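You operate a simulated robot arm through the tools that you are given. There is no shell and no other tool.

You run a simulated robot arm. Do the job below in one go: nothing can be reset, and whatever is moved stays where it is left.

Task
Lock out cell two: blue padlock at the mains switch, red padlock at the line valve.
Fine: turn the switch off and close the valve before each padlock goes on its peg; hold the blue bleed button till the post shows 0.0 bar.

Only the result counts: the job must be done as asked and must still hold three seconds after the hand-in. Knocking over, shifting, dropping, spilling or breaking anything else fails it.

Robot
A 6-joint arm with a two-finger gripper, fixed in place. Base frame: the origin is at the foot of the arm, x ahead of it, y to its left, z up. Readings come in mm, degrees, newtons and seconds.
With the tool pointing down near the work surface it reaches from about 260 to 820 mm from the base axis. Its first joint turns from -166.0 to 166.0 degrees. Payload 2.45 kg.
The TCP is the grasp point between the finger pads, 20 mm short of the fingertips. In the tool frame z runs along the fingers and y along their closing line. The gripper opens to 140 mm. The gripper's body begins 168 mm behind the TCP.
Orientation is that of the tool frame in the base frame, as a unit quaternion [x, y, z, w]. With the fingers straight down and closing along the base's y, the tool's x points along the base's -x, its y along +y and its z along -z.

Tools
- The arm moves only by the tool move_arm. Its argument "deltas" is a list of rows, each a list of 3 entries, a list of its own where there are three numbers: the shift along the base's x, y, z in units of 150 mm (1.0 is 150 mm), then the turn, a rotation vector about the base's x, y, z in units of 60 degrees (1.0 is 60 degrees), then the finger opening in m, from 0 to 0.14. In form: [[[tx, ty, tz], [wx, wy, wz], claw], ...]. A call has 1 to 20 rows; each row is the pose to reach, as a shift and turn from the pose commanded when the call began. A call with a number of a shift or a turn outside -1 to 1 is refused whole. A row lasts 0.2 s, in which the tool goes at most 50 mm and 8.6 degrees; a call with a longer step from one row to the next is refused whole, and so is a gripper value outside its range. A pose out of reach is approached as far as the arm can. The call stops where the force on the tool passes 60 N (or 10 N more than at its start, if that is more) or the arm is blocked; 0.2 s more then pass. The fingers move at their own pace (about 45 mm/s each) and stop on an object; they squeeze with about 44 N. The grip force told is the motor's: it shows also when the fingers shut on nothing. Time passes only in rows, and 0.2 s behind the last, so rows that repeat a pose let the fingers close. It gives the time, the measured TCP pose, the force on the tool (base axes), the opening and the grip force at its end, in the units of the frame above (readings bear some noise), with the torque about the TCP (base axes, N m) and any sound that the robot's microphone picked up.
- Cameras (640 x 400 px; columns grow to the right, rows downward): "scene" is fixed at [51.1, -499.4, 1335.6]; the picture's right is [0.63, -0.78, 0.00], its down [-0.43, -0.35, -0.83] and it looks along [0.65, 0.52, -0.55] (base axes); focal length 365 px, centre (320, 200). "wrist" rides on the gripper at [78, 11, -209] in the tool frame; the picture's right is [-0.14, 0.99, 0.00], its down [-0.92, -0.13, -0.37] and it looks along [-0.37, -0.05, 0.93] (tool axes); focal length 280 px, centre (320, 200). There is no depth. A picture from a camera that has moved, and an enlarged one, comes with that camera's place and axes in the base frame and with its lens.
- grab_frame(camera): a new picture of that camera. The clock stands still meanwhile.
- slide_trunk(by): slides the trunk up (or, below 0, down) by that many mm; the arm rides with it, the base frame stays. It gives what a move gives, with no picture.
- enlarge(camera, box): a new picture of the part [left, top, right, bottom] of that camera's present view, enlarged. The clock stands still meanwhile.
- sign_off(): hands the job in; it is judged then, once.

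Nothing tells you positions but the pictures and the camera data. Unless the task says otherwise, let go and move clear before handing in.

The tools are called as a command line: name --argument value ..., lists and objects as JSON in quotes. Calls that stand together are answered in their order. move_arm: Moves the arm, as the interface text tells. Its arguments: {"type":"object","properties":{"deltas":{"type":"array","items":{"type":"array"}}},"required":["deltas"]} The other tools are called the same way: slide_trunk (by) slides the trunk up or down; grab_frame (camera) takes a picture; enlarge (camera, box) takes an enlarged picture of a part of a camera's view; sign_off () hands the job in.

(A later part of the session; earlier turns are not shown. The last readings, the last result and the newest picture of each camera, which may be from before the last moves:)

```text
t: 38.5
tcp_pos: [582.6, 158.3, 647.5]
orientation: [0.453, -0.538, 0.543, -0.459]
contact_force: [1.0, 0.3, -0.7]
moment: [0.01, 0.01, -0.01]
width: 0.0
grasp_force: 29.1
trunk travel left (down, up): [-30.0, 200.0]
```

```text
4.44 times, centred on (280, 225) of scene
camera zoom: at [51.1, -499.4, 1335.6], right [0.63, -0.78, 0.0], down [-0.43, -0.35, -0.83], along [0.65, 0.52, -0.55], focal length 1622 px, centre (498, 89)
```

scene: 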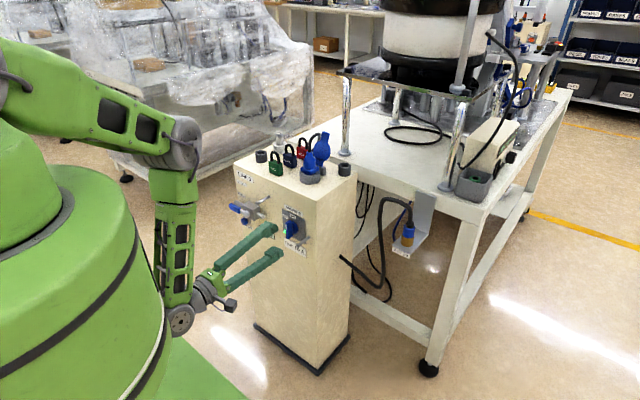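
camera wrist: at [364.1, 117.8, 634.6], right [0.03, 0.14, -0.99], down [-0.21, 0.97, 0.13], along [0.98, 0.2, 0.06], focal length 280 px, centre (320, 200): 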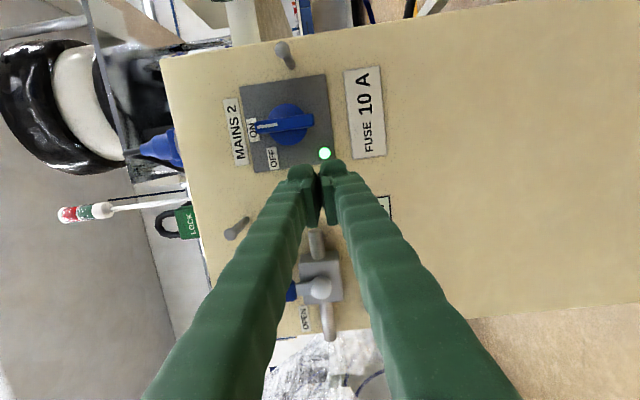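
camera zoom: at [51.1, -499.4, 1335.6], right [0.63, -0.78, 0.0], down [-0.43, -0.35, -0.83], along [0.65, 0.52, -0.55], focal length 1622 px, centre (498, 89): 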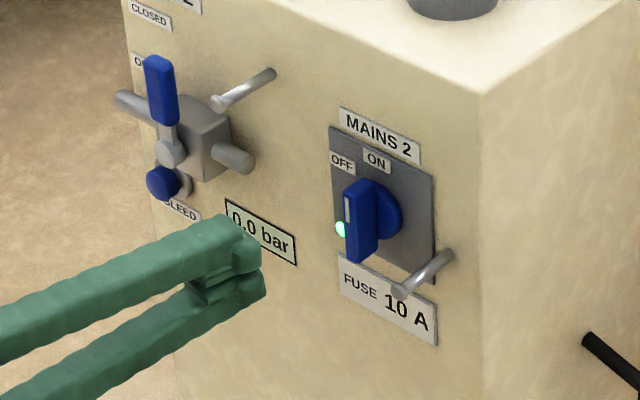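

Pressure stays at 0.0. Now the switch: I'll come in on the left of the ridge's lower end and push it to the right, so the top turns left to OFF.

move_arm --deltas '[[[0.1, -0.07, -0.02], [0, 0, 0], 0.0], [[0.22, -0.135, -0.02], [0, 0, 0], 0.0], [[0.343, -0.135, -0.02], [0, 0, 0], 0.0], [[0.343, -0.165, -0.02], [0, 0, 0], 0.0], [[0.343, -0.195, -0.02], [0, 0, 0], 0.0], [[0.343, -0.225, -0.02], [0, 0, 0], 0.0]]'

enlarge --camera "wrist" --box '[220, 60, 400, 210]'

enlarge --camera "scene" --box '[260, 190, 330, 260]'

```text
t: 39.9
tcp_pos: [633.1, 127.1, 639.9]
orientation: [0.453, -0.538, 0.543, -0.459]
contact_force: [-0.1, 0.2, -0.4]
moment: [0.01, 0.0, 0.0]
width: 0.3
grasp_force: 29.8
trunk travel left (down, up): [-30.0, 200.0]
```

```text
2.67 times, centred on (310, 135) of wrist
camera zoom: at [414.3, 86.5, 627.5], right [0.03, 0.14, -0.99], down [-0.21, 0.97, 0.13], along [0.98, 0.2, 0.06], focal length 748 px, centre (347, 373)
```

zoom: 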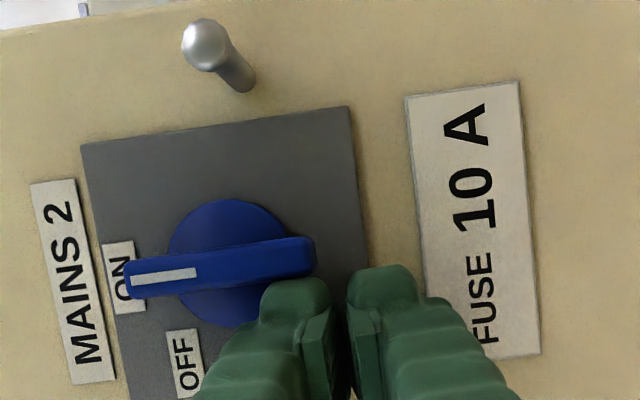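

```text
5.71 times, centred on (295, 225) of scene
camera zoom: at [51.1, -499.4, 1335.6], right [0.63, -0.78, 0.0], down [-0.43, -0.35, -0.83], along [0.65, 0.52, -0.55], focal length 2086 px, centre (463, 57)
```

zoom: 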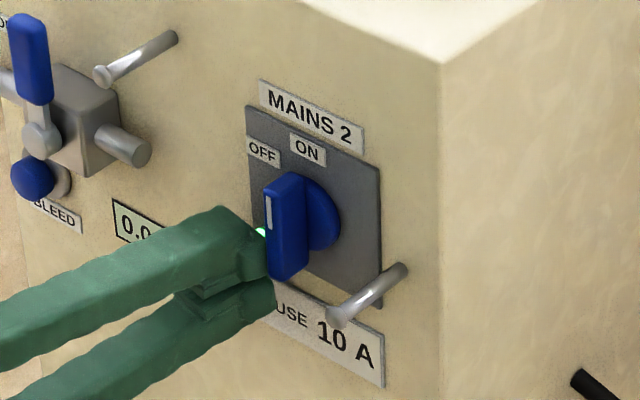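

I'm right at contact with the ridge's lower end. Pushing to the right.

move_arm --deltas '[[[0, -0.02, 0], [0, 0, 0], 0.0], [[0, -0.04, 0], [0, 0, 0], 0.0], [[0, -0.06, 0], [0, 0, 0], 0.0], [[0, -0.08, 0], [0, 0, 0], 0.0], [[0, -0.1, 0], [0, 0, 0], 0.0]]'

enlarge --camera "wrist" --box '[220, 60, 400, 210]'

```text
t: 41.1
tcp_pos: [633.7, 112.1, 641.3]
orientation: [0.454, -0.538, 0.542, -0.458]
contact_force: [1.0, 2.8, -2.6]
moment: [-0.04, 0.04, 0.04]
width: 0.1
grasp_force: 29.1
trunk travel left (down, up): [-30.0, 200.0]
```

```text
2.67 times, centred on (310, 135) of wrist
camera zoom: at [414.9, 71.4, 627.5], right [0.03, 0.13, -0.99], down [-0.21, 0.97, 0.13], along [0.98, 0.2, 0.06], focal length 748 px, centre (347, 373)
```

zoom: 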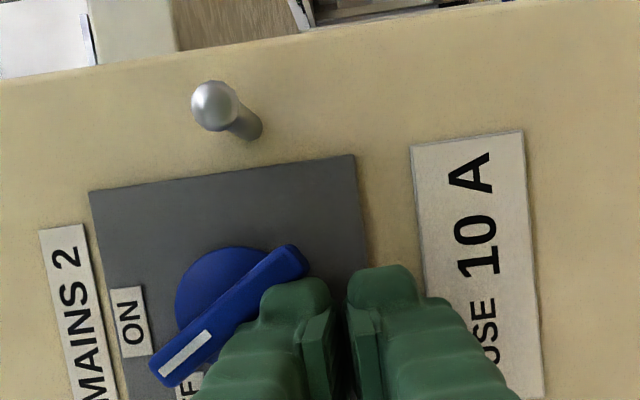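

It's turning, about 30° so far. I'll continue until it stops.

move_arm --deltas '[[[0, -0.015, 0], [0, 0, 0], 0.0], [[0, -0.03, 0], [0, 0, 0], 0.0], [[0, -0.045, 0], [0, 0, 0], 0.0], [[0, -0.06, 0], [0, 0, 0], 0.0]]'

enlarge --camera "wrist" --box '[220, 60, 400, 210]'

enlarge --camera "scene" --box '[260, 190, 330, 260]'

```text
t: 42.1
tcp_pos: [633.5, 101.4, 641.6]
orientation: [0.453, -0.538, 0.543, -0.459]
contact_force: [-0.1, 0.4, -0.1]
moment: [-0.05, -0.02, 0.05]
width: 0.0
grasp_force: 29.5
trunk travel left (down, up): [-30.0, 200.0]
```

```text
2.67 times, centred on (310, 135) of wrist
camera zoom: at [414.7, 61.9, 628.4], right [0.03, 0.13, -0.99], down [-0.21, 0.97, 0.12], along [0.98, 0.2, 0.06], focal length 748 px, centre (347, 373)
```

zoom: 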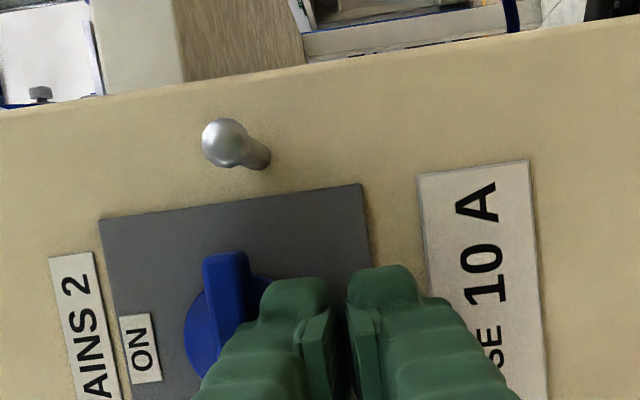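

```text
5.71 times, centred on (295, 225) of scene
camera zoom: at [51.1, -499.4, 1335.6], right [0.63, -0.78, 0.0], down [-0.43, -0.35, -0.83], along [0.65, 0.52, -0.55], focal length 2086 px, centre (463, 57)
```

zoom: 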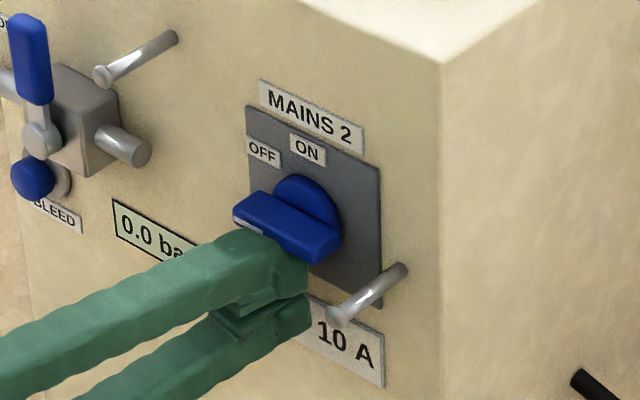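

The ridge is now horizontal, pointing left at OFF. I'll back straight out and check the lamp before moving on.

move_arm --deltas '[[[-0.15, 0, 0], [0, 0, 0], 0.0], [[-0.3, 0, 0], [0, 0, 0], 0.0], [[-0.4, 0.05, 0], [0, 0, 0], 0.0]]'

enlarge --camera "scene" --box '[230, 180, 330, 270]'

enlarge --camera "wrist" --box '[220, 60, 400, 210]'

```text
t: 42.9
tcp_pos: [571.6, 107.7, 641.5]
orientation: [0.453, -0.538, 0.544, -0.458]
contact_force: [0.0, 0.3, -0.9]
moment: [-0.01, 0.0, -0.04]
width: 0.2
grasp_force: 29.4
trunk travel left (down, up): [-30.0, 200.0]
```

```text
4.44 times, centred on (280, 225) of scene
camera zoom: at [51.1, -499.4, 1335.6], right [0.63, -0.78, 0.0], down [-0.43, -0.35, -0.83], along [0.65, 0.52, -0.55], focal length 1622 px, centre (498, 89)
```

zoom: 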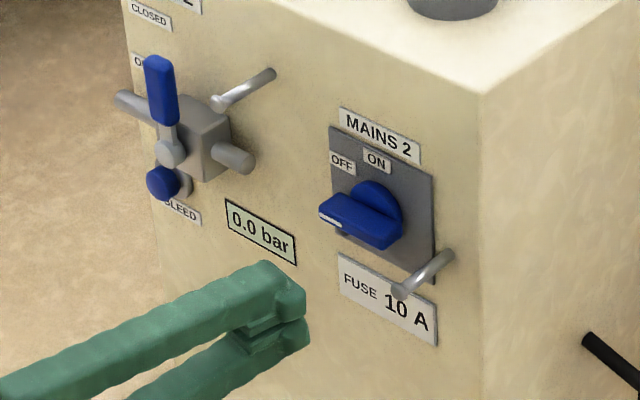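

```text
2.67 times, centred on (310, 135) of wrist
camera zoom: at [353.5, 67.4, 628.7], right [0.03, 0.13, -0.99], down [-0.21, 0.97, 0.13], along [0.98, 0.2, 0.06], focal length 748 px, centre (347, 373)
```

zoom: 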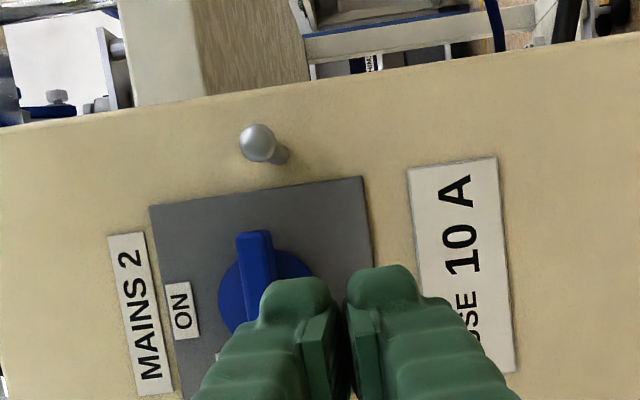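

The switch points to OFF and the green lamp is dark. Now I'll pitch the tool down while rising, keeping clear of the cabinet.

move_arm --deltas '[[[0, 0.06, 0.1], [0, 0.11, 0], 0.0], [[0, 0.12, 0.2], [0, 0.22, 0], 0.0], [[-0.02, 0.18, 0.3], [0, 0.33, 0], 0.0], [[-0.03, 0.24, 0.4], [0, 0.44, 0], 0.0], [[-0.05, 0.3, 0.5], [0, 0.55, 0], 0.0], [[-0.06, 0.36, 0.6], [0, 0.66, 0], 0.0], [[-0.07, 0.42, 0.7], [0, 0.77, 0], 0.0], [[-0.08, 0.5, 0.8], [0, 0.88, 0], 0.0]]'

grab_frame --camera "scene"

```text
t: 44.7
tcp_pos: [560.2, 186.1, 760.3]
orientation: [-0.648, 0.685, -0.285, 0.17]
contact_force: [0.3, 0.0, -0.2]
moment: [0.03, -0.01, 0.02]
width: 0.0
grasp_force: 29.5
trunk travel left (down, up): [-30.0, 200.0]
```

```text
taken
```

scene: 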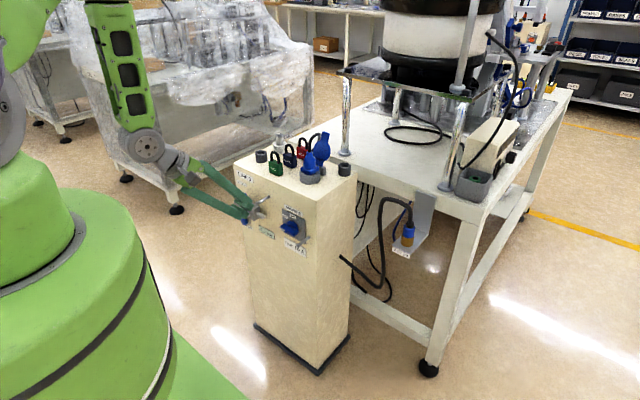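

That works. I'll continue to straight tool-down with the fingers closing along y (camera on my side), rising as I go.

move_arm --deltas '[[[-0.06, 0.01, 0.13], [0.051, 0.03, -0.1155], 0.0], [[-0.12, 0.02, 0.26], [0.102, 0.06, -0.231], 0.0], [[-0.18, 0.03, 0.4], [0.1525, 0.091, -0.3465], 0.0], [[-0.24, 0.04, 0.53], [0.203, 0.121, -0.462], 0.0], [[-0.3, 0.05, 0.66], [0.254, 0.152, -0.5775], 0.0], [[-0.36, 0.06, 0.8], [0.305, 0.182, -0.693], 0.0]]'

move_arm --deltas '[[[0, 0, 0.13], [0.051, 0.03, -0.1155], 0.06], [[0, 0, 0.26], [0.102, 0.06, -0.231], 0.06], [[0, 0, 0.4], [0.1525, 0.091, -0.3465], 0.06], [[0, 0, 0.53], [0.203, 0.121, -0.462], 0.06], [[0, 0, 0.66], [0.254, 0.152, -0.5775], 0.06], [[0, 0, 0.8], [0.305, 0.182, -0.693], 0.06]]'

```text
t: 46.1
tcp_pos: [504.9, 196.9, 880.0]
orientation: [-0.352, 0.918, -0.155, 0.094]
contact_force: [0.2, 0.0, 0.8]
moment: [-0.03, -0.02, -0.02]
width: 0.1
grasp_force: 29.1
trunk travel left (down, up): [-30.0, 200.0]
```

```text
t: 47.5
tcp_pos: [506.1, 195.3, 999.3]
orientation: [0.001, 1.0, 0.0, 0.0]
contact_force: [-0.1, 0.2, -0.2]
moment: [-0.01, -0.02, -0.02]
width: 60.0
grasp_force: 0.2
trunk travel left (down, up): [-30.0, 200.0]
```

Tool is straight down. I'll move over towards the padlocks at a safe height and take a picture.

move_arm --deltas '[[[0.3, 0, 0], [0, 0, 0], 0.07], [[0.6, 0, -0.05], [0, 0, 0], 0.07], [[0.9, 0, -0.15], [0, 0, 0], 0.07], [[1.0, 0, -0.26], [0, 0, 0], 0.07]]'

grab_frame --camera "wrist"

enlarge --camera "wrist" --box '[240, 150, 420, 300]'

```text
t: 48.5
tcp_pos: [655.0, 196.9, 961.9]
orientation: [0.001, 1.0, 0.0, 0.0]
contact_force: [0.4, 0.4, 0.2]
moment: [-0.02, 0.06, 0.01]
width: 70.3
grasp_force: 0.0
trunk travel left (down, up): [-30.0, 200.0]
```

```text
taken
camera wrist: at [577.3, 209.3, 1171.2], right [0.14, 0.99, 0.0], down [0.92, -0.13, 0.37], along [0.37, -0.05, -0.93], focal length 280 px, centre (320, 200)
```

wrist: 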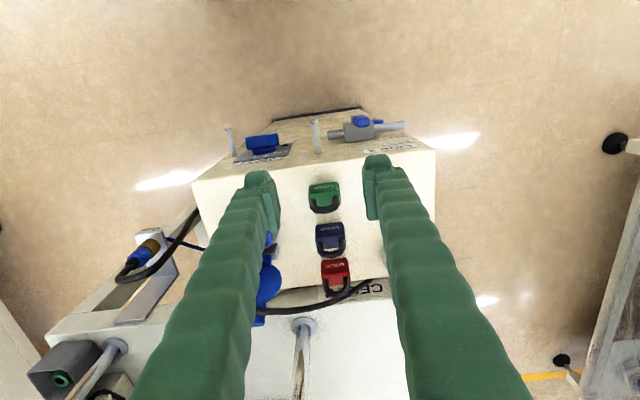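

```text
2.67 times, centred on (330, 225) of wrist
camera zoom: at [577.3, 209.3, 1171.2], right [0.14, 0.99, 0.0], down [0.92, -0.13, 0.37], along [0.37, -0.05, -0.93], focal length 748 px, centre (293, 133)
```

zoom: 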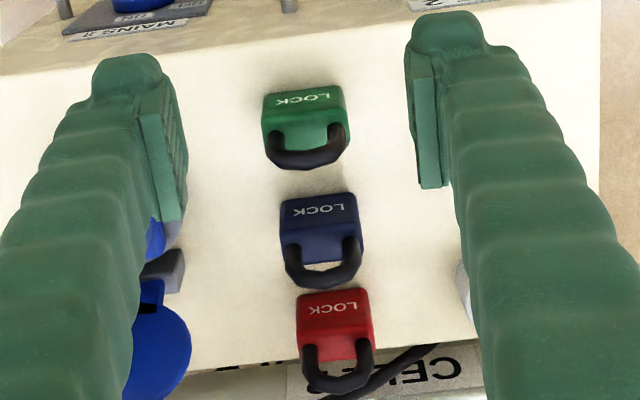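

Blue padlock centre is about (769, 196.5), body about 41 mm wide, aligned with the axes. I'll raise the trunk for easier reach, then approach over it with a modest opening.

slide_trunk --by 130

move_arm --deltas '[[[0.2, 0, -0.3], [0, 0, 0], 0.058], [[0.4, 0, -0.6], [0, 0, 0], 0.058], [[0.55, 0, -0.8], [0, 0, 0], 0.058], [[0.7, 0, -1.0], [0, 0, 0], 0.058]]'

enlarge --camera "wrist" --box '[220, 120, 440, 280]'

```text
t: 50.1
tcp_pos: [654.6, 197.0, 1090.6]
orientation: [0.0, 1.0, -0.002, 0.0]
contact_force: [0.0, -0.1, 0.5]
moment: [0.01, 0.02, 0.0]
width: 69.8
grasp_force: 0.0
trunk travel left (down, up): [-160.0, 70.0]
```

```text
refused: row 1 steps farther than a row can; nothing moved
```

```text
2.50 times, centred on (330, 200) of wrist
camera zoom: at [576.4, 209.3, 1301.4], right [0.14, 0.99, 0.0], down [0.92, -0.13, 0.37], along [0.37, -0.05, -0.93], focal length 701 px, centre (295, 200)
```

zoom: 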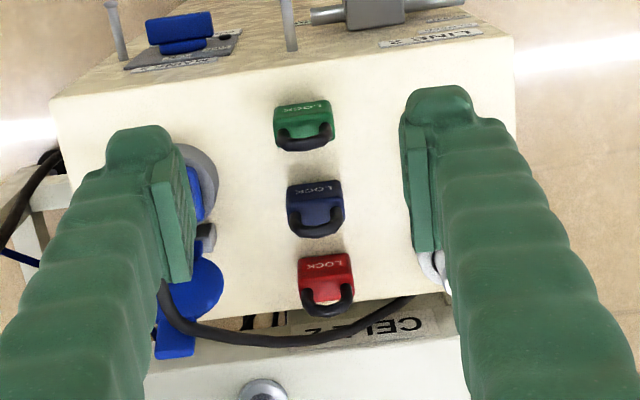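

move_arm --deltas '[[[0.14, 0, -0.2], [0, 0, 0], 0.058], [[0.28, 0, -0.4], [0, 0, 0], 0.058], [[0.42, 0, -0.6], [0, 0, 0], 0.058], [[0.56, 0, -0.8], [0, 0, 0], 0.058], [[0.7, 0, -1.0], [0, 0, 0], 0.058]]'

enlarge --camera "wrist" --box '[220, 120, 440, 280]'

enlarge --camera "scene" --box '[240, 80, 360, 190]'

```text
t: 51.3
tcp_pos: [758.7, 195.3, 939.3]
orientation: [0.001, 1.0, -0.002, 0.0]
contact_force: [0.7, 0.7, 0.3]
moment: [-0.01, 0.03, 0.01]
width: 58.2
grasp_force: 0.0
trunk travel left (down, up): [-160.0, 70.0]
```

```text
2.50 times, centred on (330, 200) of wrist
camera zoom: at [680.9, 208.1, 1149.1], right [0.14, 0.99, 0.0], down [0.92, -0.13, 0.37], along [0.37, -0.05, -0.93], focal length 701 px, centre (295, 200)
```

zoom: 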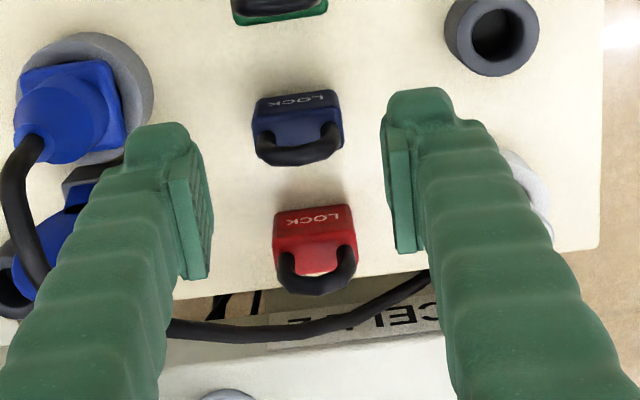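

```text
3.64 times, centred on (300, 135) of scene
camera zoom: at [51.1, -499.4, 1335.6], right [0.63, -0.78, 0.0], down [-0.43, -0.35, -0.83], along [0.65, 0.52, -0.55], focal length 1327 px, centre (393, 436)
```

zoom: 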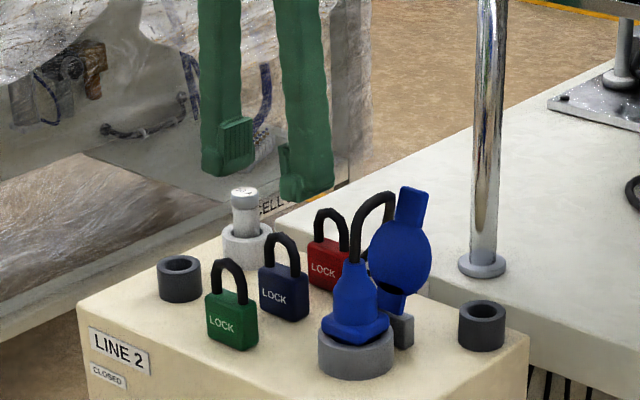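

Everything lines up: blue centre is about (771, 196.7). I'll descend straddling it, with the grip slightly towards my side so the fingers later stay in front of the knob.

move_arm --deltas '[[[0.022, 0.009, -0.2], [0, 0, 0], 0.058], [[0.022, 0.009, -0.4], [0, 0, 0], 0.058], [[0.022, 0.009, -0.6], [0, 0, 0], 0.058], [[0.022, 0.009, -0.7], [0, 0, 0], 0.058], [[0.022, 0.009, -0.755], [0, 0, 0], 0.058]]'

enlarge --camera "wrist" --box '[220, 100, 440, 260]'

enlarge --camera "scene" --box '[240, 100, 340, 190]'

```text
t: 52.5
tcp_pos: [761.3, 197.6, 828.4]
orientation: [0.0, 1.0, 0.0, 0.0]
contact_force: [-0.1, 0.9, 0.0]
moment: [0.0, -0.02, 0.01]
width: 57.8
grasp_force: 0.1
trunk travel left (down, up): [-160.0, 70.0]
```

```text
2.50 times, centred on (330, 180) of wrist
camera zoom: at [683.7, 210.8, 1037.3], right [0.14, 0.99, 0.0], down [0.92, -0.13, 0.37], along [0.37, -0.05, -0.93], focal length 701 px, centre (295, 250)
```

zoom: 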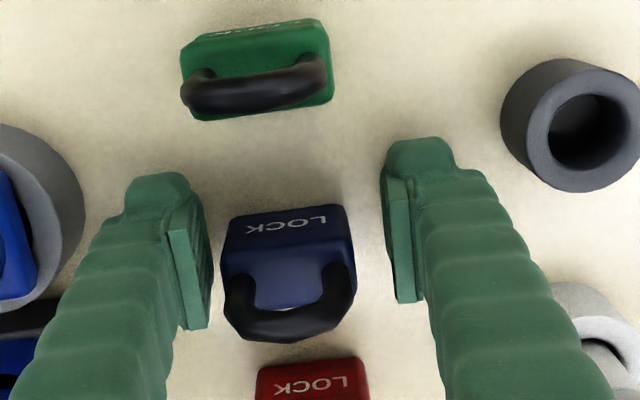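

```text
4.44 times, centred on (290, 145) of scene
camera zoom: at [51.1, -499.4, 1335.6], right [0.63, -0.78, 0.0], down [-0.43, -0.35, -0.83], along [0.65, 0.52, -0.55], focal length 1622 px, centre (453, 444)
```

zoom: 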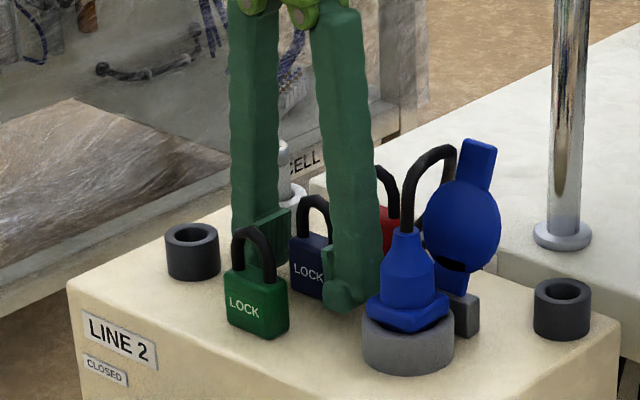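

The pads straddle the lock body. Closing.

move_arm --deltas '[[[0, 0, 0], [0, 0, 0], 0.02], [[0, 0, 0], [0, 0, 0], 0.02], [[0, 0, 0], [0, 0, 0], 0.02], [[0, 0, 0], [0, 0, 0], 0.02], [[0, 0, 0], [0, 0, 0], 0.02]]'

move_arm --deltas '[[[0, 0, 0.1], [0, 0, 0], 0.02], [[0, 0, 0.3], [0, 0, 0], 0.02], [[0, 0, 0.6], [0, 0, 0], 0.02], [[0, 0, 0.9], [0, 0, 0], 0.02], [[0, 0, 1.0], [0, 0, 0], 0.02]]'

enlarge --camera "wrist" --box '[220, 100, 440, 260]'

enlarge --camera "scene" --box '[240, 60, 360, 190]'

```text
t: 53.7
tcp_pos: [760.7, 198.0, 828.8]
orientation: [0.001, 1.0, -0.001, 0.0]
contact_force: [-0.5, -0.5, -0.2]
moment: [0.0, 0.04, 0.0]
width: 40.6
grasp_force: 43.8
trunk travel left (down, up): [-160.0, 70.0]
```

```text
t: 54.9
tcp_pos: [759.1, 197.1, 977.6]
orientation: [0.001, 1.0, -0.001, 0.0]
contact_force: [-0.1, -0.2, -1.2]
moment: [0.0, 0.01, -0.05]
width: 40.7
grasp_force: 44.1
trunk travel left (down, up): [-160.0, 70.0]
```

```text
2.50 times, centred on (330, 180) of wrist
camera zoom: at [682.2, 210.7, 1187.9], right [0.14, 0.99, 0.0], down [0.92, -0.13, 0.37], along [0.37, -0.05, -0.93], focal length 701 px, centre (295, 250)
```

zoom: 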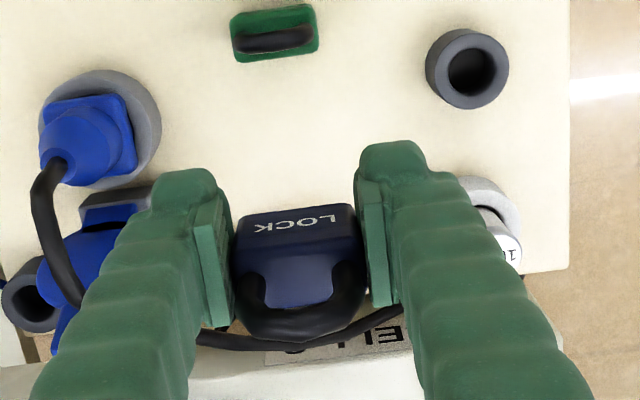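

```text
3.08 times, centred on (300, 125) of scene
camera zoom: at [51.1, -499.4, 1335.6], right [0.63, -0.78, 0.0], down [-0.43, -0.35, -0.83], along [0.65, 0.52, -0.55], focal length 1123 px, centre (382, 431)
```

zoom: 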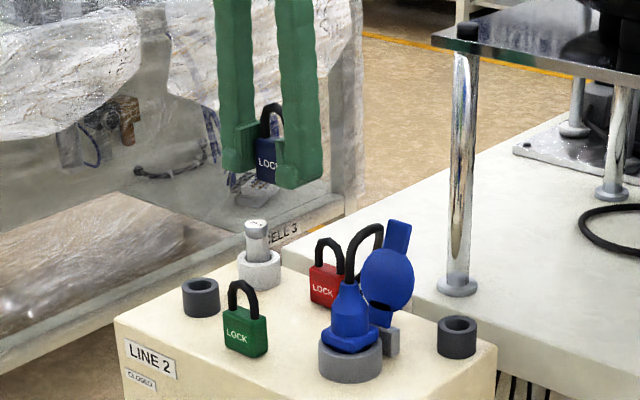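

Blue padlock is held and lifted. I'll carry it back in front of the panel, then across and down to the switch peg.

move_arm --deltas '[[[-0.25, 0, 0], [0, 0, 0], 0.02], [[-0.5, 0, 0], [0, 0, 0], 0.02], [[-0.75, -0.1, 0], [0, 0, 0], 0.02], [[-1.0, -0.25, 0], [0, 0, 0], 0.02], [[-1.0, -0.5, -0.1], [0, 0, 0], 0.02], [[-1.0, -0.75, -0.2], [0, 0, 0], 0.02], [[-1.0, -1.0, -0.3], [0, 0, 0], 0.02]]'

move_arm --deltas '[[[-0.15, -0.03, -0.2], [0, 0, 0], 0.02], [[-0.15, -0.06, -0.5], [0, 0, 0], 0.02], [[-0.15, -0.06, -0.8], [0, 0, 0], 0.02], [[-0.15, -0.06, -1.0], [0, 0, 0], 0.02]]'

grab_frame --camera "wrist"

enlarge --camera "scene" --box '[220, 150, 360, 270]'

```text
t: 56.5
tcp_pos: [608.6, 46.5, 930.2]
orientation: [0.0, 1.0, -0.001, 0.0]
contact_force: [0.7, 0.0, -0.8]
moment: [0.02, -0.01, -0.02]
width: 40.8
grasp_force: 44.3
trunk travel left (down, up): [-160.0, 70.0]
```

```text
t: 57.5
tcp_pos: [593.3, 36.7, 783.9]
orientation: [0.002, 1.0, -0.001, 0.001]
contact_force: [-0.7, 0.4, -1.0]
moment: [0.0, 0.03, -0.03]
width: 40.3
grasp_force: 44.1
trunk travel left (down, up): [-160.0, 70.0]
```

```text
taken
camera wrist: at [514.3, 48.5, 994.0], right [0.14, 0.99, 0.0], down [0.92, -0.13, 0.37], along [0.37, -0.05, -0.93], focal length 280 px, centre (320, 200)
```

wrist: 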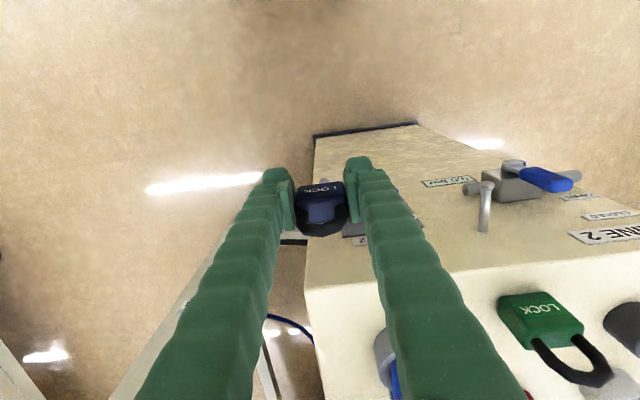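

```text
3.33 times, centred on (290, 210) of scene
camera zoom: at [51.1, -499.4, 1335.6], right [0.63, -0.78, 0.0], down [-0.43, -0.35, -0.83], along [0.65, 0.52, -0.55], focal length 1217 px, centre (420, 167)
```

zoom: 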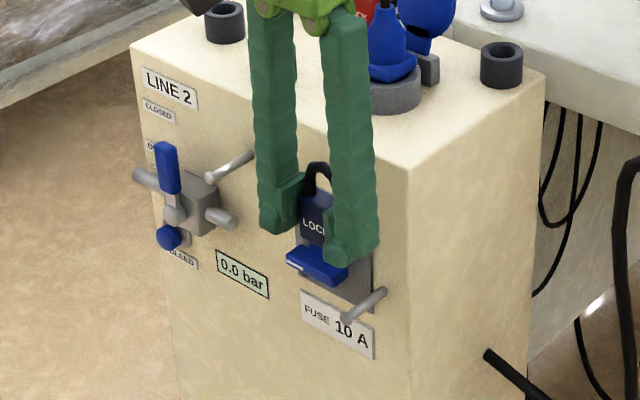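

Continuing down in front of the peg, staying just short of its tip.

move_arm --deltas '[[[-0.035, 0.008, -0.25], [0, 0, 0], 0.02], [[-0.035, 0.008, -0.5], [0, 0, 0], 0.02], [[-0.035, 0.008, -0.75], [0, 0, 0], 0.02], [[-0.035, 0.008, -0.96], [0, 0, 0], 0.02]]'

enlarge --camera "wrist" --box '[240, 110, 420, 260]'

enlarge --camera "scene" --box '[260, 190, 340, 270]'

```text
t: 58.5
tcp_pos: [587.0, 37.6, 638.9]
orientation: [0.001, 1.0, -0.001, 0.001]
contact_force: [-0.5, 0.2, -1.2]
moment: [0.0, 0.02, -0.01]
width: 40.5
grasp_force: 44.3
trunk travel left (down, up): [-160.0, 70.0]
```

```text
2.67 times, centred on (330, 185) of wrist
camera zoom: at [508.5, 49.8, 848.1], right [0.14, 0.99, 0.0], down [0.92, -0.13, 0.37], along [0.37, -0.05, -0.93], focal length 748 px, centre (293, 240)
```

zoom: 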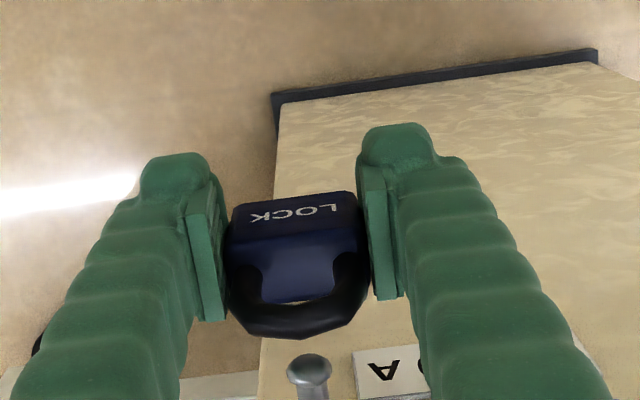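

```text
5.00 times, centred on (300, 230) of scene
camera zoom: at [51.1, -499.4, 1335.6], right [0.63, -0.78, 0.0], down [-0.43, -0.35, -0.83], along [0.65, 0.52, -0.55], focal length 1825 px, centre (420, 50)
```

zoom: 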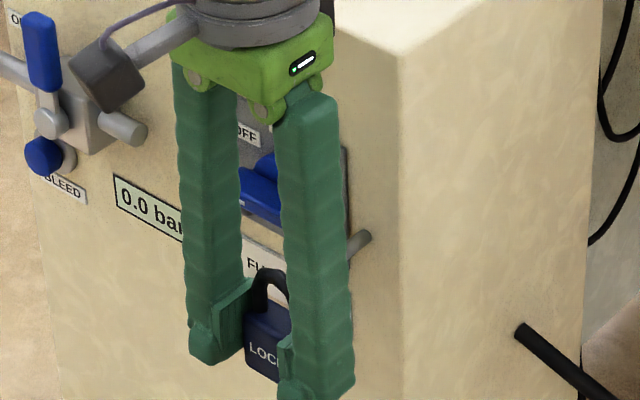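

The shackle gap (y≈38.2) lines up with the peg head (y≈38.8). I'll slide the shackle over the peg.

move_arm --deltas '[[[0.04, 0.004, 0], [0, 0, 0], 0.02], [[0.08, 0.004, 0], [0, 0, 0], 0.02], [[0.12, 0.004, 0], [0, 0, 0], 0.02], [[0.16, 0.004, 0], [0, 0, 0], 0.02], [[0.2, 0.004, 0], [0, 0, 0], 0.02]]'

enlarge --camera "wrist" --box '[240, 110, 420, 260]'

enlarge --camera "scene" --box '[270, 190, 340, 270]'

```text
t: 59.7
tcp_pos: [613.3, 40.4, 640.4]
orientation: [0.0, 1.0, -0.001, -0.001]
contact_force: [-0.5, -0.4, -0.7]
moment: [0.03, -0.01, 0.0]
width: 40.8
grasp_force: 43.8
trunk travel left (down, up): [-160.0, 70.0]
```

```text
2.67 times, centred on (330, 185) of wrist
camera zoom: at [536.4, 52.4, 849.9], right [0.14, 0.99, 0.0], down [0.92, -0.13, 0.37], along [0.37, -0.05, -0.93], focal length 748 px, centre (293, 240)
```

zoom: 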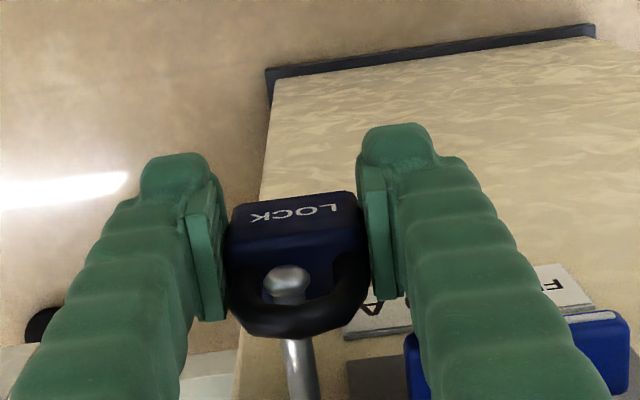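

```text
5.00 times, centred on (305, 230) of scene
camera zoom: at [51.1, -499.4, 1335.6], right [0.63, -0.78, 0.0], down [-0.43, -0.35, -0.83], along [0.65, 0.52, -0.55], focal length 1825 px, centre (395, 50)
```

zoom: 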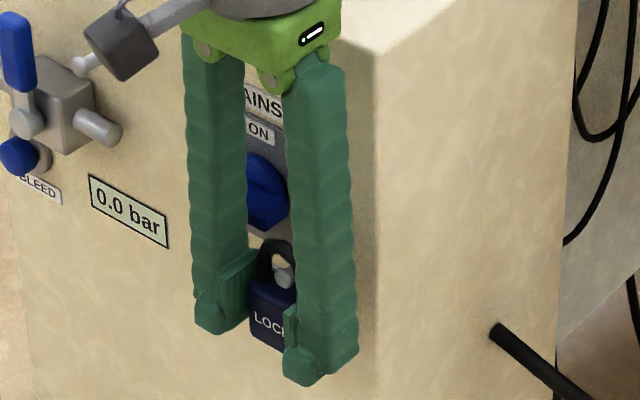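

The peg is through the shackle. I'll go a few mm further so the shackle sits behind the peg's head, while keeping short of the knob.

move_arm --deltas '[[[0.025, -0.008, 0], [0, 0, 0], 0.02], [[0.05, -0.01, 0], [0, 0, 0], 0.02]]'

enlarge --camera "wrist" --box '[240, 110, 420, 260]'

enlarge --camera "scene" --box '[280, 210, 330, 260]'

```text
t: 60.3
tcp_pos: [622.2, 37.8, 639.4]
orientation: [0.001, 1.0, -0.001, 0.0]
contact_force: [0.1, 0.0, -1.0]
moment: [0.0, -0.03, -0.04]
width: 40.4
grasp_force: 43.9
trunk travel left (down, up): [-160.0, 70.0]
```

```text
2.67 times, centred on (330, 185) of wrist
camera zoom: at [544.4, 50.5, 849.7], right [0.14, 0.99, 0.0], down [0.92, -0.13, 0.37], along [0.37, -0.05, -0.93], focal length 748 px, centre (293, 240)
```

zoom: 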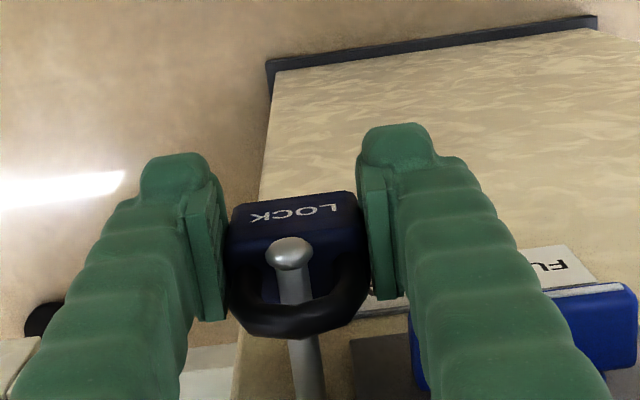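

```text
8.00 times, centred on (305, 235) of scene
camera zoom: at [51.1, -499.4, 1335.6], right [0.63, -0.78, 0.0], down [-0.43, -0.35, -0.83], along [0.65, 0.52, -0.55], focal length 2920 px, centre (440, -80)
```

zoom: 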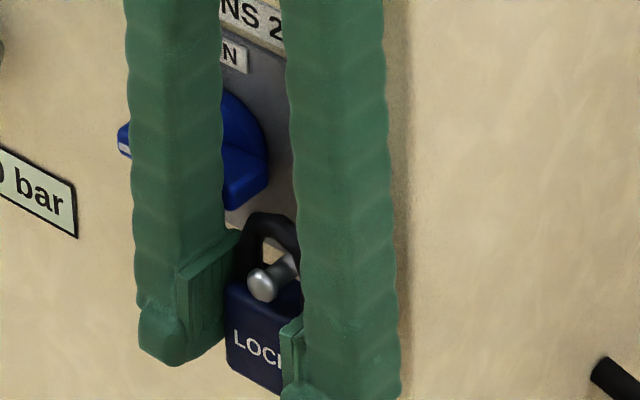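

Clear of the knob. Now I'll lower gently until the shackle rests on the peg.

move_arm --deltas '[[[0, 0, -0.015], [0, 0, 0], 0.02], [[0, 0, -0.03], [0, 0, 0], 0.02], [[0, 0, -0.045], [0, 0, 0], 0.02], [[0, 0, -0.06], [0, 0, 0], 0.02]]'

enlarge --camera "scene" --box '[280, 210, 330, 260]'

```text
t: 61.3
tcp_pos: [620.8, 38.6, 630.4]
orientation: [0.001, 1.0, -0.001, 0.001]
contact_force: [-0.8, 0.4, 2.3]
moment: [0.0, -0.03, -0.01]
width: 40.3
grasp_force: 43.8
trunk travel left (down, up): [-160.0, 70.0]
```

```text
8.00 times, centred on (305, 235) of scene
camera zoom: at [51.1, -499.4, 1335.6], right [0.63, -0.78, 0.0], down [-0.43, -0.35, -0.83], along [0.65, 0.52, -0.55], focal length 2920 px, centre (440, -80)
```

zoom: 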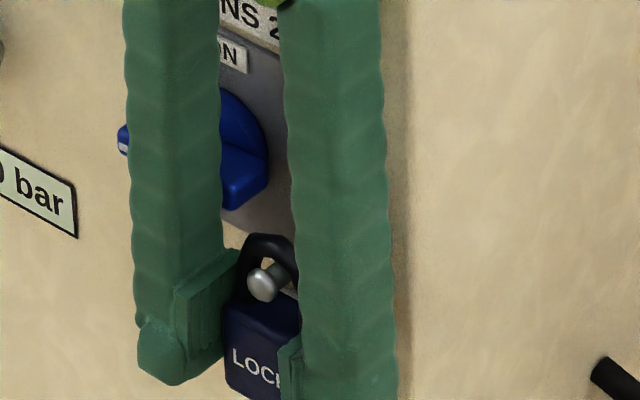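

A light touch is felt. I'll lower 2 mm more, then open slowly.

move_arm --deltas '[[[0, 0, -0.012], [0, 0, 0], 0.02], [[0, 0, -0.012], [0, 0, 0], 0.044], [[0, 0, -0.012], [0, 0, 0], 0.05], [[0, 0, -0.012], [0, 0, 0], 0.054], [[0, 0, -0.012], [0, 0, 0], 0.054]]'

enlarge --camera "scene" --box '[280, 210, 330, 260]'

enlarge --camera "wrist" --box '[240, 110, 420, 260]'

```text
t: 62.5
tcp_pos: [622.3, 38.8, 628.3]
orientation: [0.001, 1.0, -0.001, 0.001]
contact_force: [0.5, 0.8, 0.2]
moment: [0.0, 0.03, -0.01]
width: 54.0
grasp_force: 0.0
trunk travel left (down, up): [-160.0, 70.0]
```

```text
8.00 times, centred on (305, 235) of scene
camera zoom: at [51.1, -499.4, 1335.6], right [0.63, -0.78, 0.0], down [-0.43, -0.35, -0.83], along [0.65, 0.52, -0.55], focal length 2920 px, centre (440, -80)
```

zoom: 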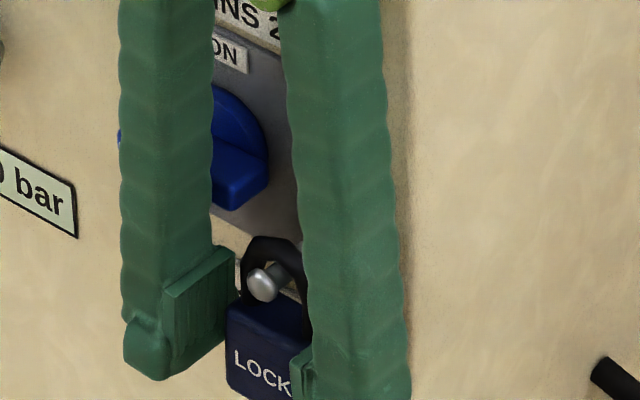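

```text
2.67 times, centred on (330, 185) of wrist
camera zoom: at [543.6, 51.5, 838.5], right [0.14, 0.99, 0.0], down [0.92, -0.13, 0.37], along [0.37, -0.05, -0.93], focal length 748 px, centre (293, 240)
```

zoom: 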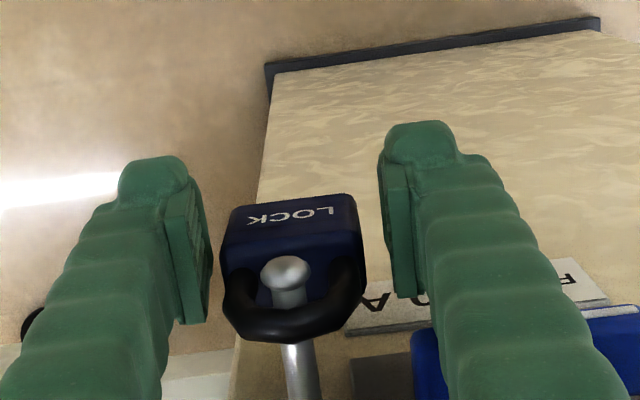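

Blue padlock hangs on its peg on its own. I'll back straight out, then rise.

move_arm --deltas '[[[-0.1, 0, 0], [0, 0, 0], 0.054], [[-0.2, 0, 0], [0, 0, 0], 0.054], [[-0.33, 0, 0], [0, 0, 0], 0.054], [[-0.45, 0, 0.1], [0, 0, 0], 0.054], [[-0.45, 0.1, 0.4], [0, 0, 0], 0.06], [[-0.45, 0.2, 0.7], [0, 0, 0], 0.06], [[-0.45, 0.3, 1.0], [0, 0, 0], 0.06]]'

enlarge --camera "scene" --box '[240, 180, 340, 270]'

```text
t: 64.1
tcp_pos: [550.4, 84.6, 782.0]
orientation: [0.001, 1.0, -0.001, 0.0]
contact_force: [0.6, -0.2, 0.5]
moment: [0.01, -0.03, -0.01]
width: 60.0
grasp_force: 0.2
trunk travel left (down, up): [-160.0, 70.0]
```

```text
4.44 times, centred on (290, 225) of scene
camera zoom: at [51.1, -499.4, 1335.6], right [0.63, -0.78, 0.0], down [-0.43, -0.35, -0.83], along [0.65, 0.52, -0.55], focal length 1622 px, centre (453, 89)
```

zoom: 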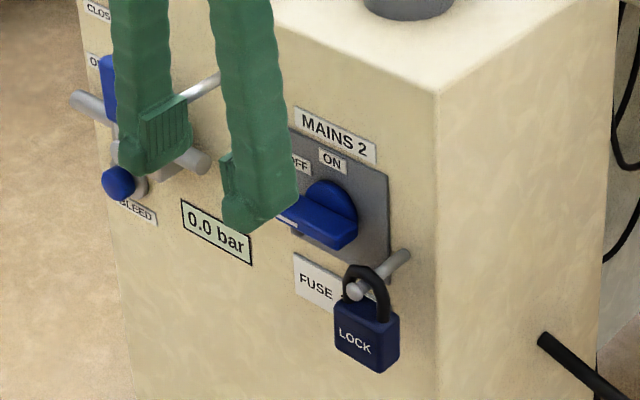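

Blue is done: hanging on the switch peg, with the switch OFF. Next is the red padlock: I'll rise and go back over the cabinet.

move_arm --deltas '[[[0, 0.1, 0.3], [0, 0, 0], 0.06], [[0, 0.3, 0.55], [0, 0, 0], 0.06], [[0, 0.5, 0.8], [0, 0, 0], 0.06], [[0, 0.74, 1.0], [0, 0, 0], 0.06], [[0.3, 0.74, 1.0], [0, 0, 0], 0.06], [[0.6, 0.74, 1.0], [0, 0, 0], 0.06], [[0.9, 0.74, 1.0], [0, 0, 0], 0.06]]'

move_arm --deltas '[[[0.3, 0, 0.1], [0, 0, 0], 0.058], [[0.5, 0, 0.13], [0, 0, 0], 0.058], [[0.7, 0, 0.13], [0, 0, 0], 0.058], [[0.9, 0, 0.13], [0, 0, 0], 0.058]]'

enlarge --camera "wrist" --box '[220, 120, 440, 280]'

```text
t: 65.7
tcp_pos: [685.8, 196.9, 927.6]
orientation: [0.0, 1.0, -0.001, -0.001]
contact_force: [0.5, -0.5, -0.4]
moment: [0.0, 0.04, 0.02]
width: 59.9
grasp_force: 0.1
trunk travel left (down, up): [-160.0, 70.0]
```

```text
t: 66.7
tcp_pos: [825.7, 196.1, 948.0]
orientation: [0.001, 1.0, 0.0, 0.0]
contact_force: [0.3, 0.9, 0.3]
moment: [0.04, 0.08, 0.01]
width: 57.7
grasp_force: 0.1
trunk travel left (down, up): [-160.0, 70.0]
```

```text
2.50 times, centred on (330, 200) of wrist
camera zoom: at [747.2, 209.2, 1157.5], right [0.14, 0.99, 0.0], down [0.92, -0.13, 0.37], along [0.36, -0.05, -0.93], focal length 701 px, centre (295, 200)
```

zoom: 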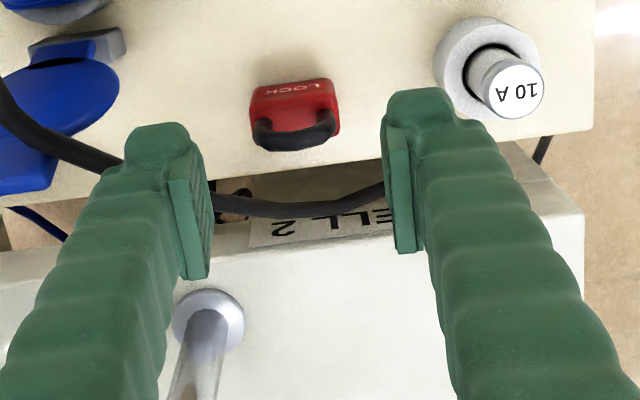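

Reach is fine. Red's centre is about (834, 196.3), and the cable behind it (x≥860) and the fuse holder (y≥265) are clear of the fingers. Descending.

move_arm --deltas '[[[-0.005, 0, -0.2], [0, 0, 0], 0.058], [[-0.005, 0, -0.4], [0, 0, 0], 0.058], [[-0.005, 0, -0.6], [0, 0, 0], 0.058], [[-0.005, 0, -0.73], [0, 0, 0], 0.058], [[-0.005, 0, -0.8], [0, 0, 0], 0.058]]'

enlarge --camera "wrist" --box '[220, 100, 440, 260]'

```text
t: 67.9
tcp_pos: [823.4, 194.5, 828.6]
orientation: [0.001, 1.0, -0.001, 0.001]
contact_force: [-0.7, 0.4, 0.0]
moment: [-0.03, 0.01, -0.01]
width: 58.3
grasp_force: 0.1
trunk travel left (down, up): [-160.0, 70.0]
```

```text
2.50 times, centred on (330, 180) of wrist
camera zoom: at [745.5, 206.9, 1039.3], right [0.14, 0.99, 0.0], down [0.92, -0.13, 0.37], along [0.37, -0.05, -0.93], focal length 701 px, centre (295, 250)
```

zoom: 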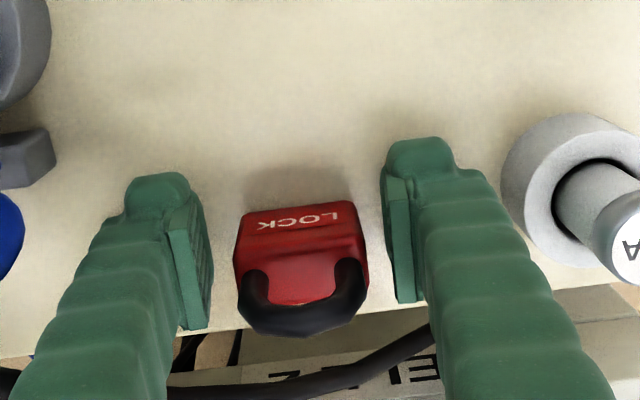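

Well centred. Closing and lifting.

move_arm --deltas '[[[0, 0.01, 0], [0, 0, 0], 0.058], [[0, 0.01, 0], [0, 0, 0], 0.02], [[0, 0.01, 0], [0, 0, 0], 0.02], [[0, 0.01, 0], [0, 0, 0], 0.02], [[0, 0.01, 0], [0, 0, 0], 0.02], [[0, 0.01, 0], [0, 0, 0], 0.02]]'

move_arm --deltas '[[[0, 0, 0.1], [0, 0, 0], 0.02], [[0, 0, 0.3], [0, 0, 0], 0.02], [[0, 0, 0.6], [0, 0, 0], 0.02], [[0, 0, 0.9], [0, 0, 0], 0.02], [[0, 0, 1.0], [0, 0, 0], 0.02]]'

enlarge --camera "wrist" --box '[220, 100, 440, 260]'

```text
t: 69.3
tcp_pos: [821.4, 196.6, 830.4]
orientation: [0.0, 1.0, -0.001, 0.001]
contact_force: [0.2, 0.2, 1.5]
moment: [-0.02, -0.02, -0.01]
width: 40.6
grasp_force: 43.9
trunk travel left (down, up): [-160.0, 70.0]
```

```text
t: 70.5
tcp_pos: [823.7, 196.4, 974.5]
orientation: [0.001, 1.0, -0.001, 0.0]
contact_force: [0.5, -0.4, -2.5]
moment: [0.03, 0.02, -0.04]
width: 40.5
grasp_force: 43.4
trunk travel left (down, up): [-160.0, 70.0]
```

```text
2.50 times, centred on (330, 180) of wrist
camera zoom: at [745.7, 208.4, 1184.9], right [0.14, 0.99, 0.0], down [0.92, -0.13, 0.37], along [0.37, -0.05, -0.93], focal length 701 px, centre (295, 250)
```

zoom: 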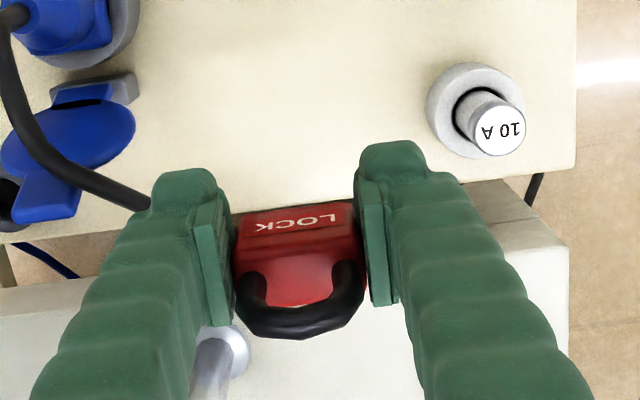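

Red padlock held. I'll carry it back over the cabinet to in front of the valve peg.

move_arm --deltas '[[[-0.25, 0, 0], [0, 0, 0], 0.02], [[-0.5, 0, 0], [0, 0, 0], 0.02], [[-0.75, 0, 0], [0, 0, 0], 0.02], [[-1.0, 0, 0], [0, 0, 0], 0.02]]'

move_arm --deltas '[[[-0.3, 0, 0], [0, 0, 0], 0.02], [[-0.6, -0.02, 0], [0, 0, 0], 0.02], [[-0.6, -0.02, -0.3], [0, 0, 0], 0.02], [[-0.6, -0.02, -0.6], [0, 0, 0], 0.02], [[-0.6, -0.02, -0.9], [0, 0, 0], 0.02]]'

enlarge --camera "wrist" --box '[220, 100, 440, 300]'

enlarge --camera "scene" --box '[220, 140, 340, 240]'

```text
t: 71.5
tcp_pos: [674.0, 196.5, 976.7]
orientation: [0.002, 1.0, 0.0, 0.001]
contact_force: [-0.2, -0.6, -1.1]
moment: [0.03, -0.02, -0.03]
width: 40.5
grasp_force: 44.1
trunk travel left (down, up): [-160.0, 70.0]
```

```text
t: 72.7
tcp_pos: [584.9, 192.5, 841.2]
orientation: [0.0, 1.0, -0.001, 0.001]
contact_force: [0.9, 0.6, -1.5]
moment: [0.02, 0.02, -0.02]
width: 40.5
grasp_force: 44.0
trunk travel left (down, up): [-160.0, 70.0]
```

```text
2.00 times, centred on (330, 200) of wrist
camera zoom: at [506.9, 204.8, 1050.4], right [0.14, 0.99, 0.0], down [0.92, -0.13, 0.37], along [0.37, -0.05, -0.93], focal length 561 px, centre (300, 200)
```

zoom: 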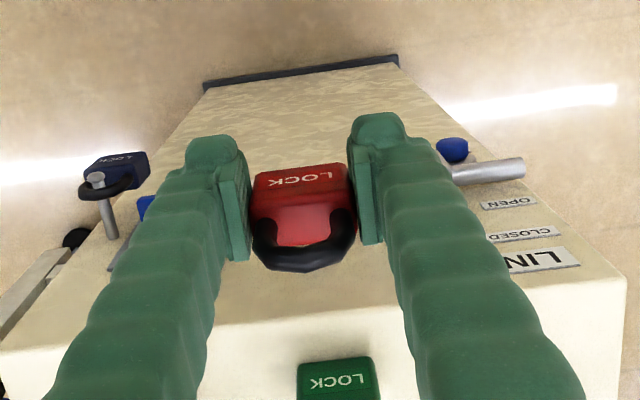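

```text
4.00 times, centred on (280, 190) of scene
camera zoom: at [51.1, -499.4, 1335.6], right [0.63, -0.78, 0.0], down [-0.43, -0.35, -0.83], along [0.65, 0.52, -0.55], focal length 1460 px, centre (480, 240)
```

zoom: 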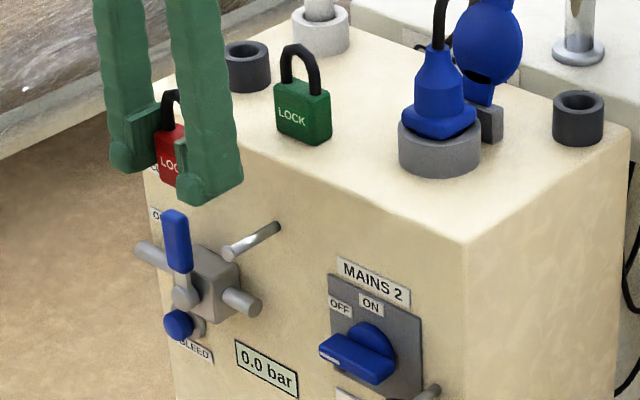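

Now down to the peg height, still short of its tip.

move_arm --deltas '[[[0, 0, -0.25], [0, 0, 0], 0.02], [[0, 0, -0.5], [0, 0, 0], 0.02], [[0, 0, -0.7], [0, 0, 0], 0.02], [[0, 0, -0.82], [0, 0, 0], 0.02]]'

enlarge --camera "wrist" --box '[240, 110, 420, 260]'

enlarge --camera "scene" --box '[230, 160, 300, 240]'

```text
t: 73.7
tcp_pos: [584.9, 193.2, 718.6]
orientation: [0.001, 1.0, -0.001, 0.0]
contact_force: [0.3, -0.8, -1.0]
moment: [-0.03, 0.03, -0.02]
width: 40.6
grasp_force: 44.5
trunk travel left (down, up): [-160.0, 70.0]
```

```text
2.67 times, centred on (330, 185) of wrist
camera zoom: at [507.4, 204.9, 928.3], right [0.14, 0.99, 0.0], down [0.92, -0.13, 0.37], along [0.37, -0.05, -0.93], focal length 748 px, centre (293, 240)
```

zoom: 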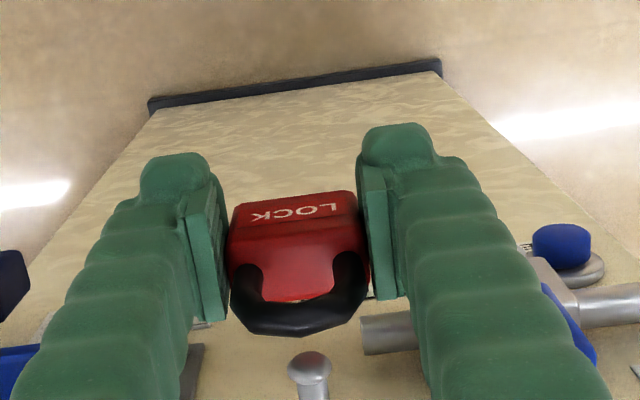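

```text
5.00 times, centred on (265, 200) of scene
camera zoom: at [51.1, -499.4, 1335.6], right [0.63, -0.78, 0.0], down [-0.43, -0.35, -0.83], along [0.65, 0.52, -0.55], focal length 1825 px, centre (595, 200)
```

zoom: 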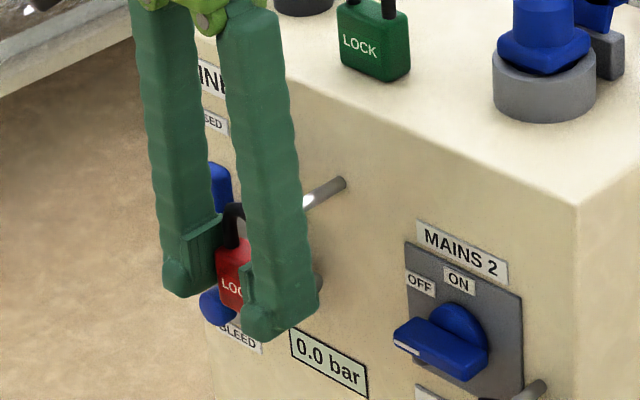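

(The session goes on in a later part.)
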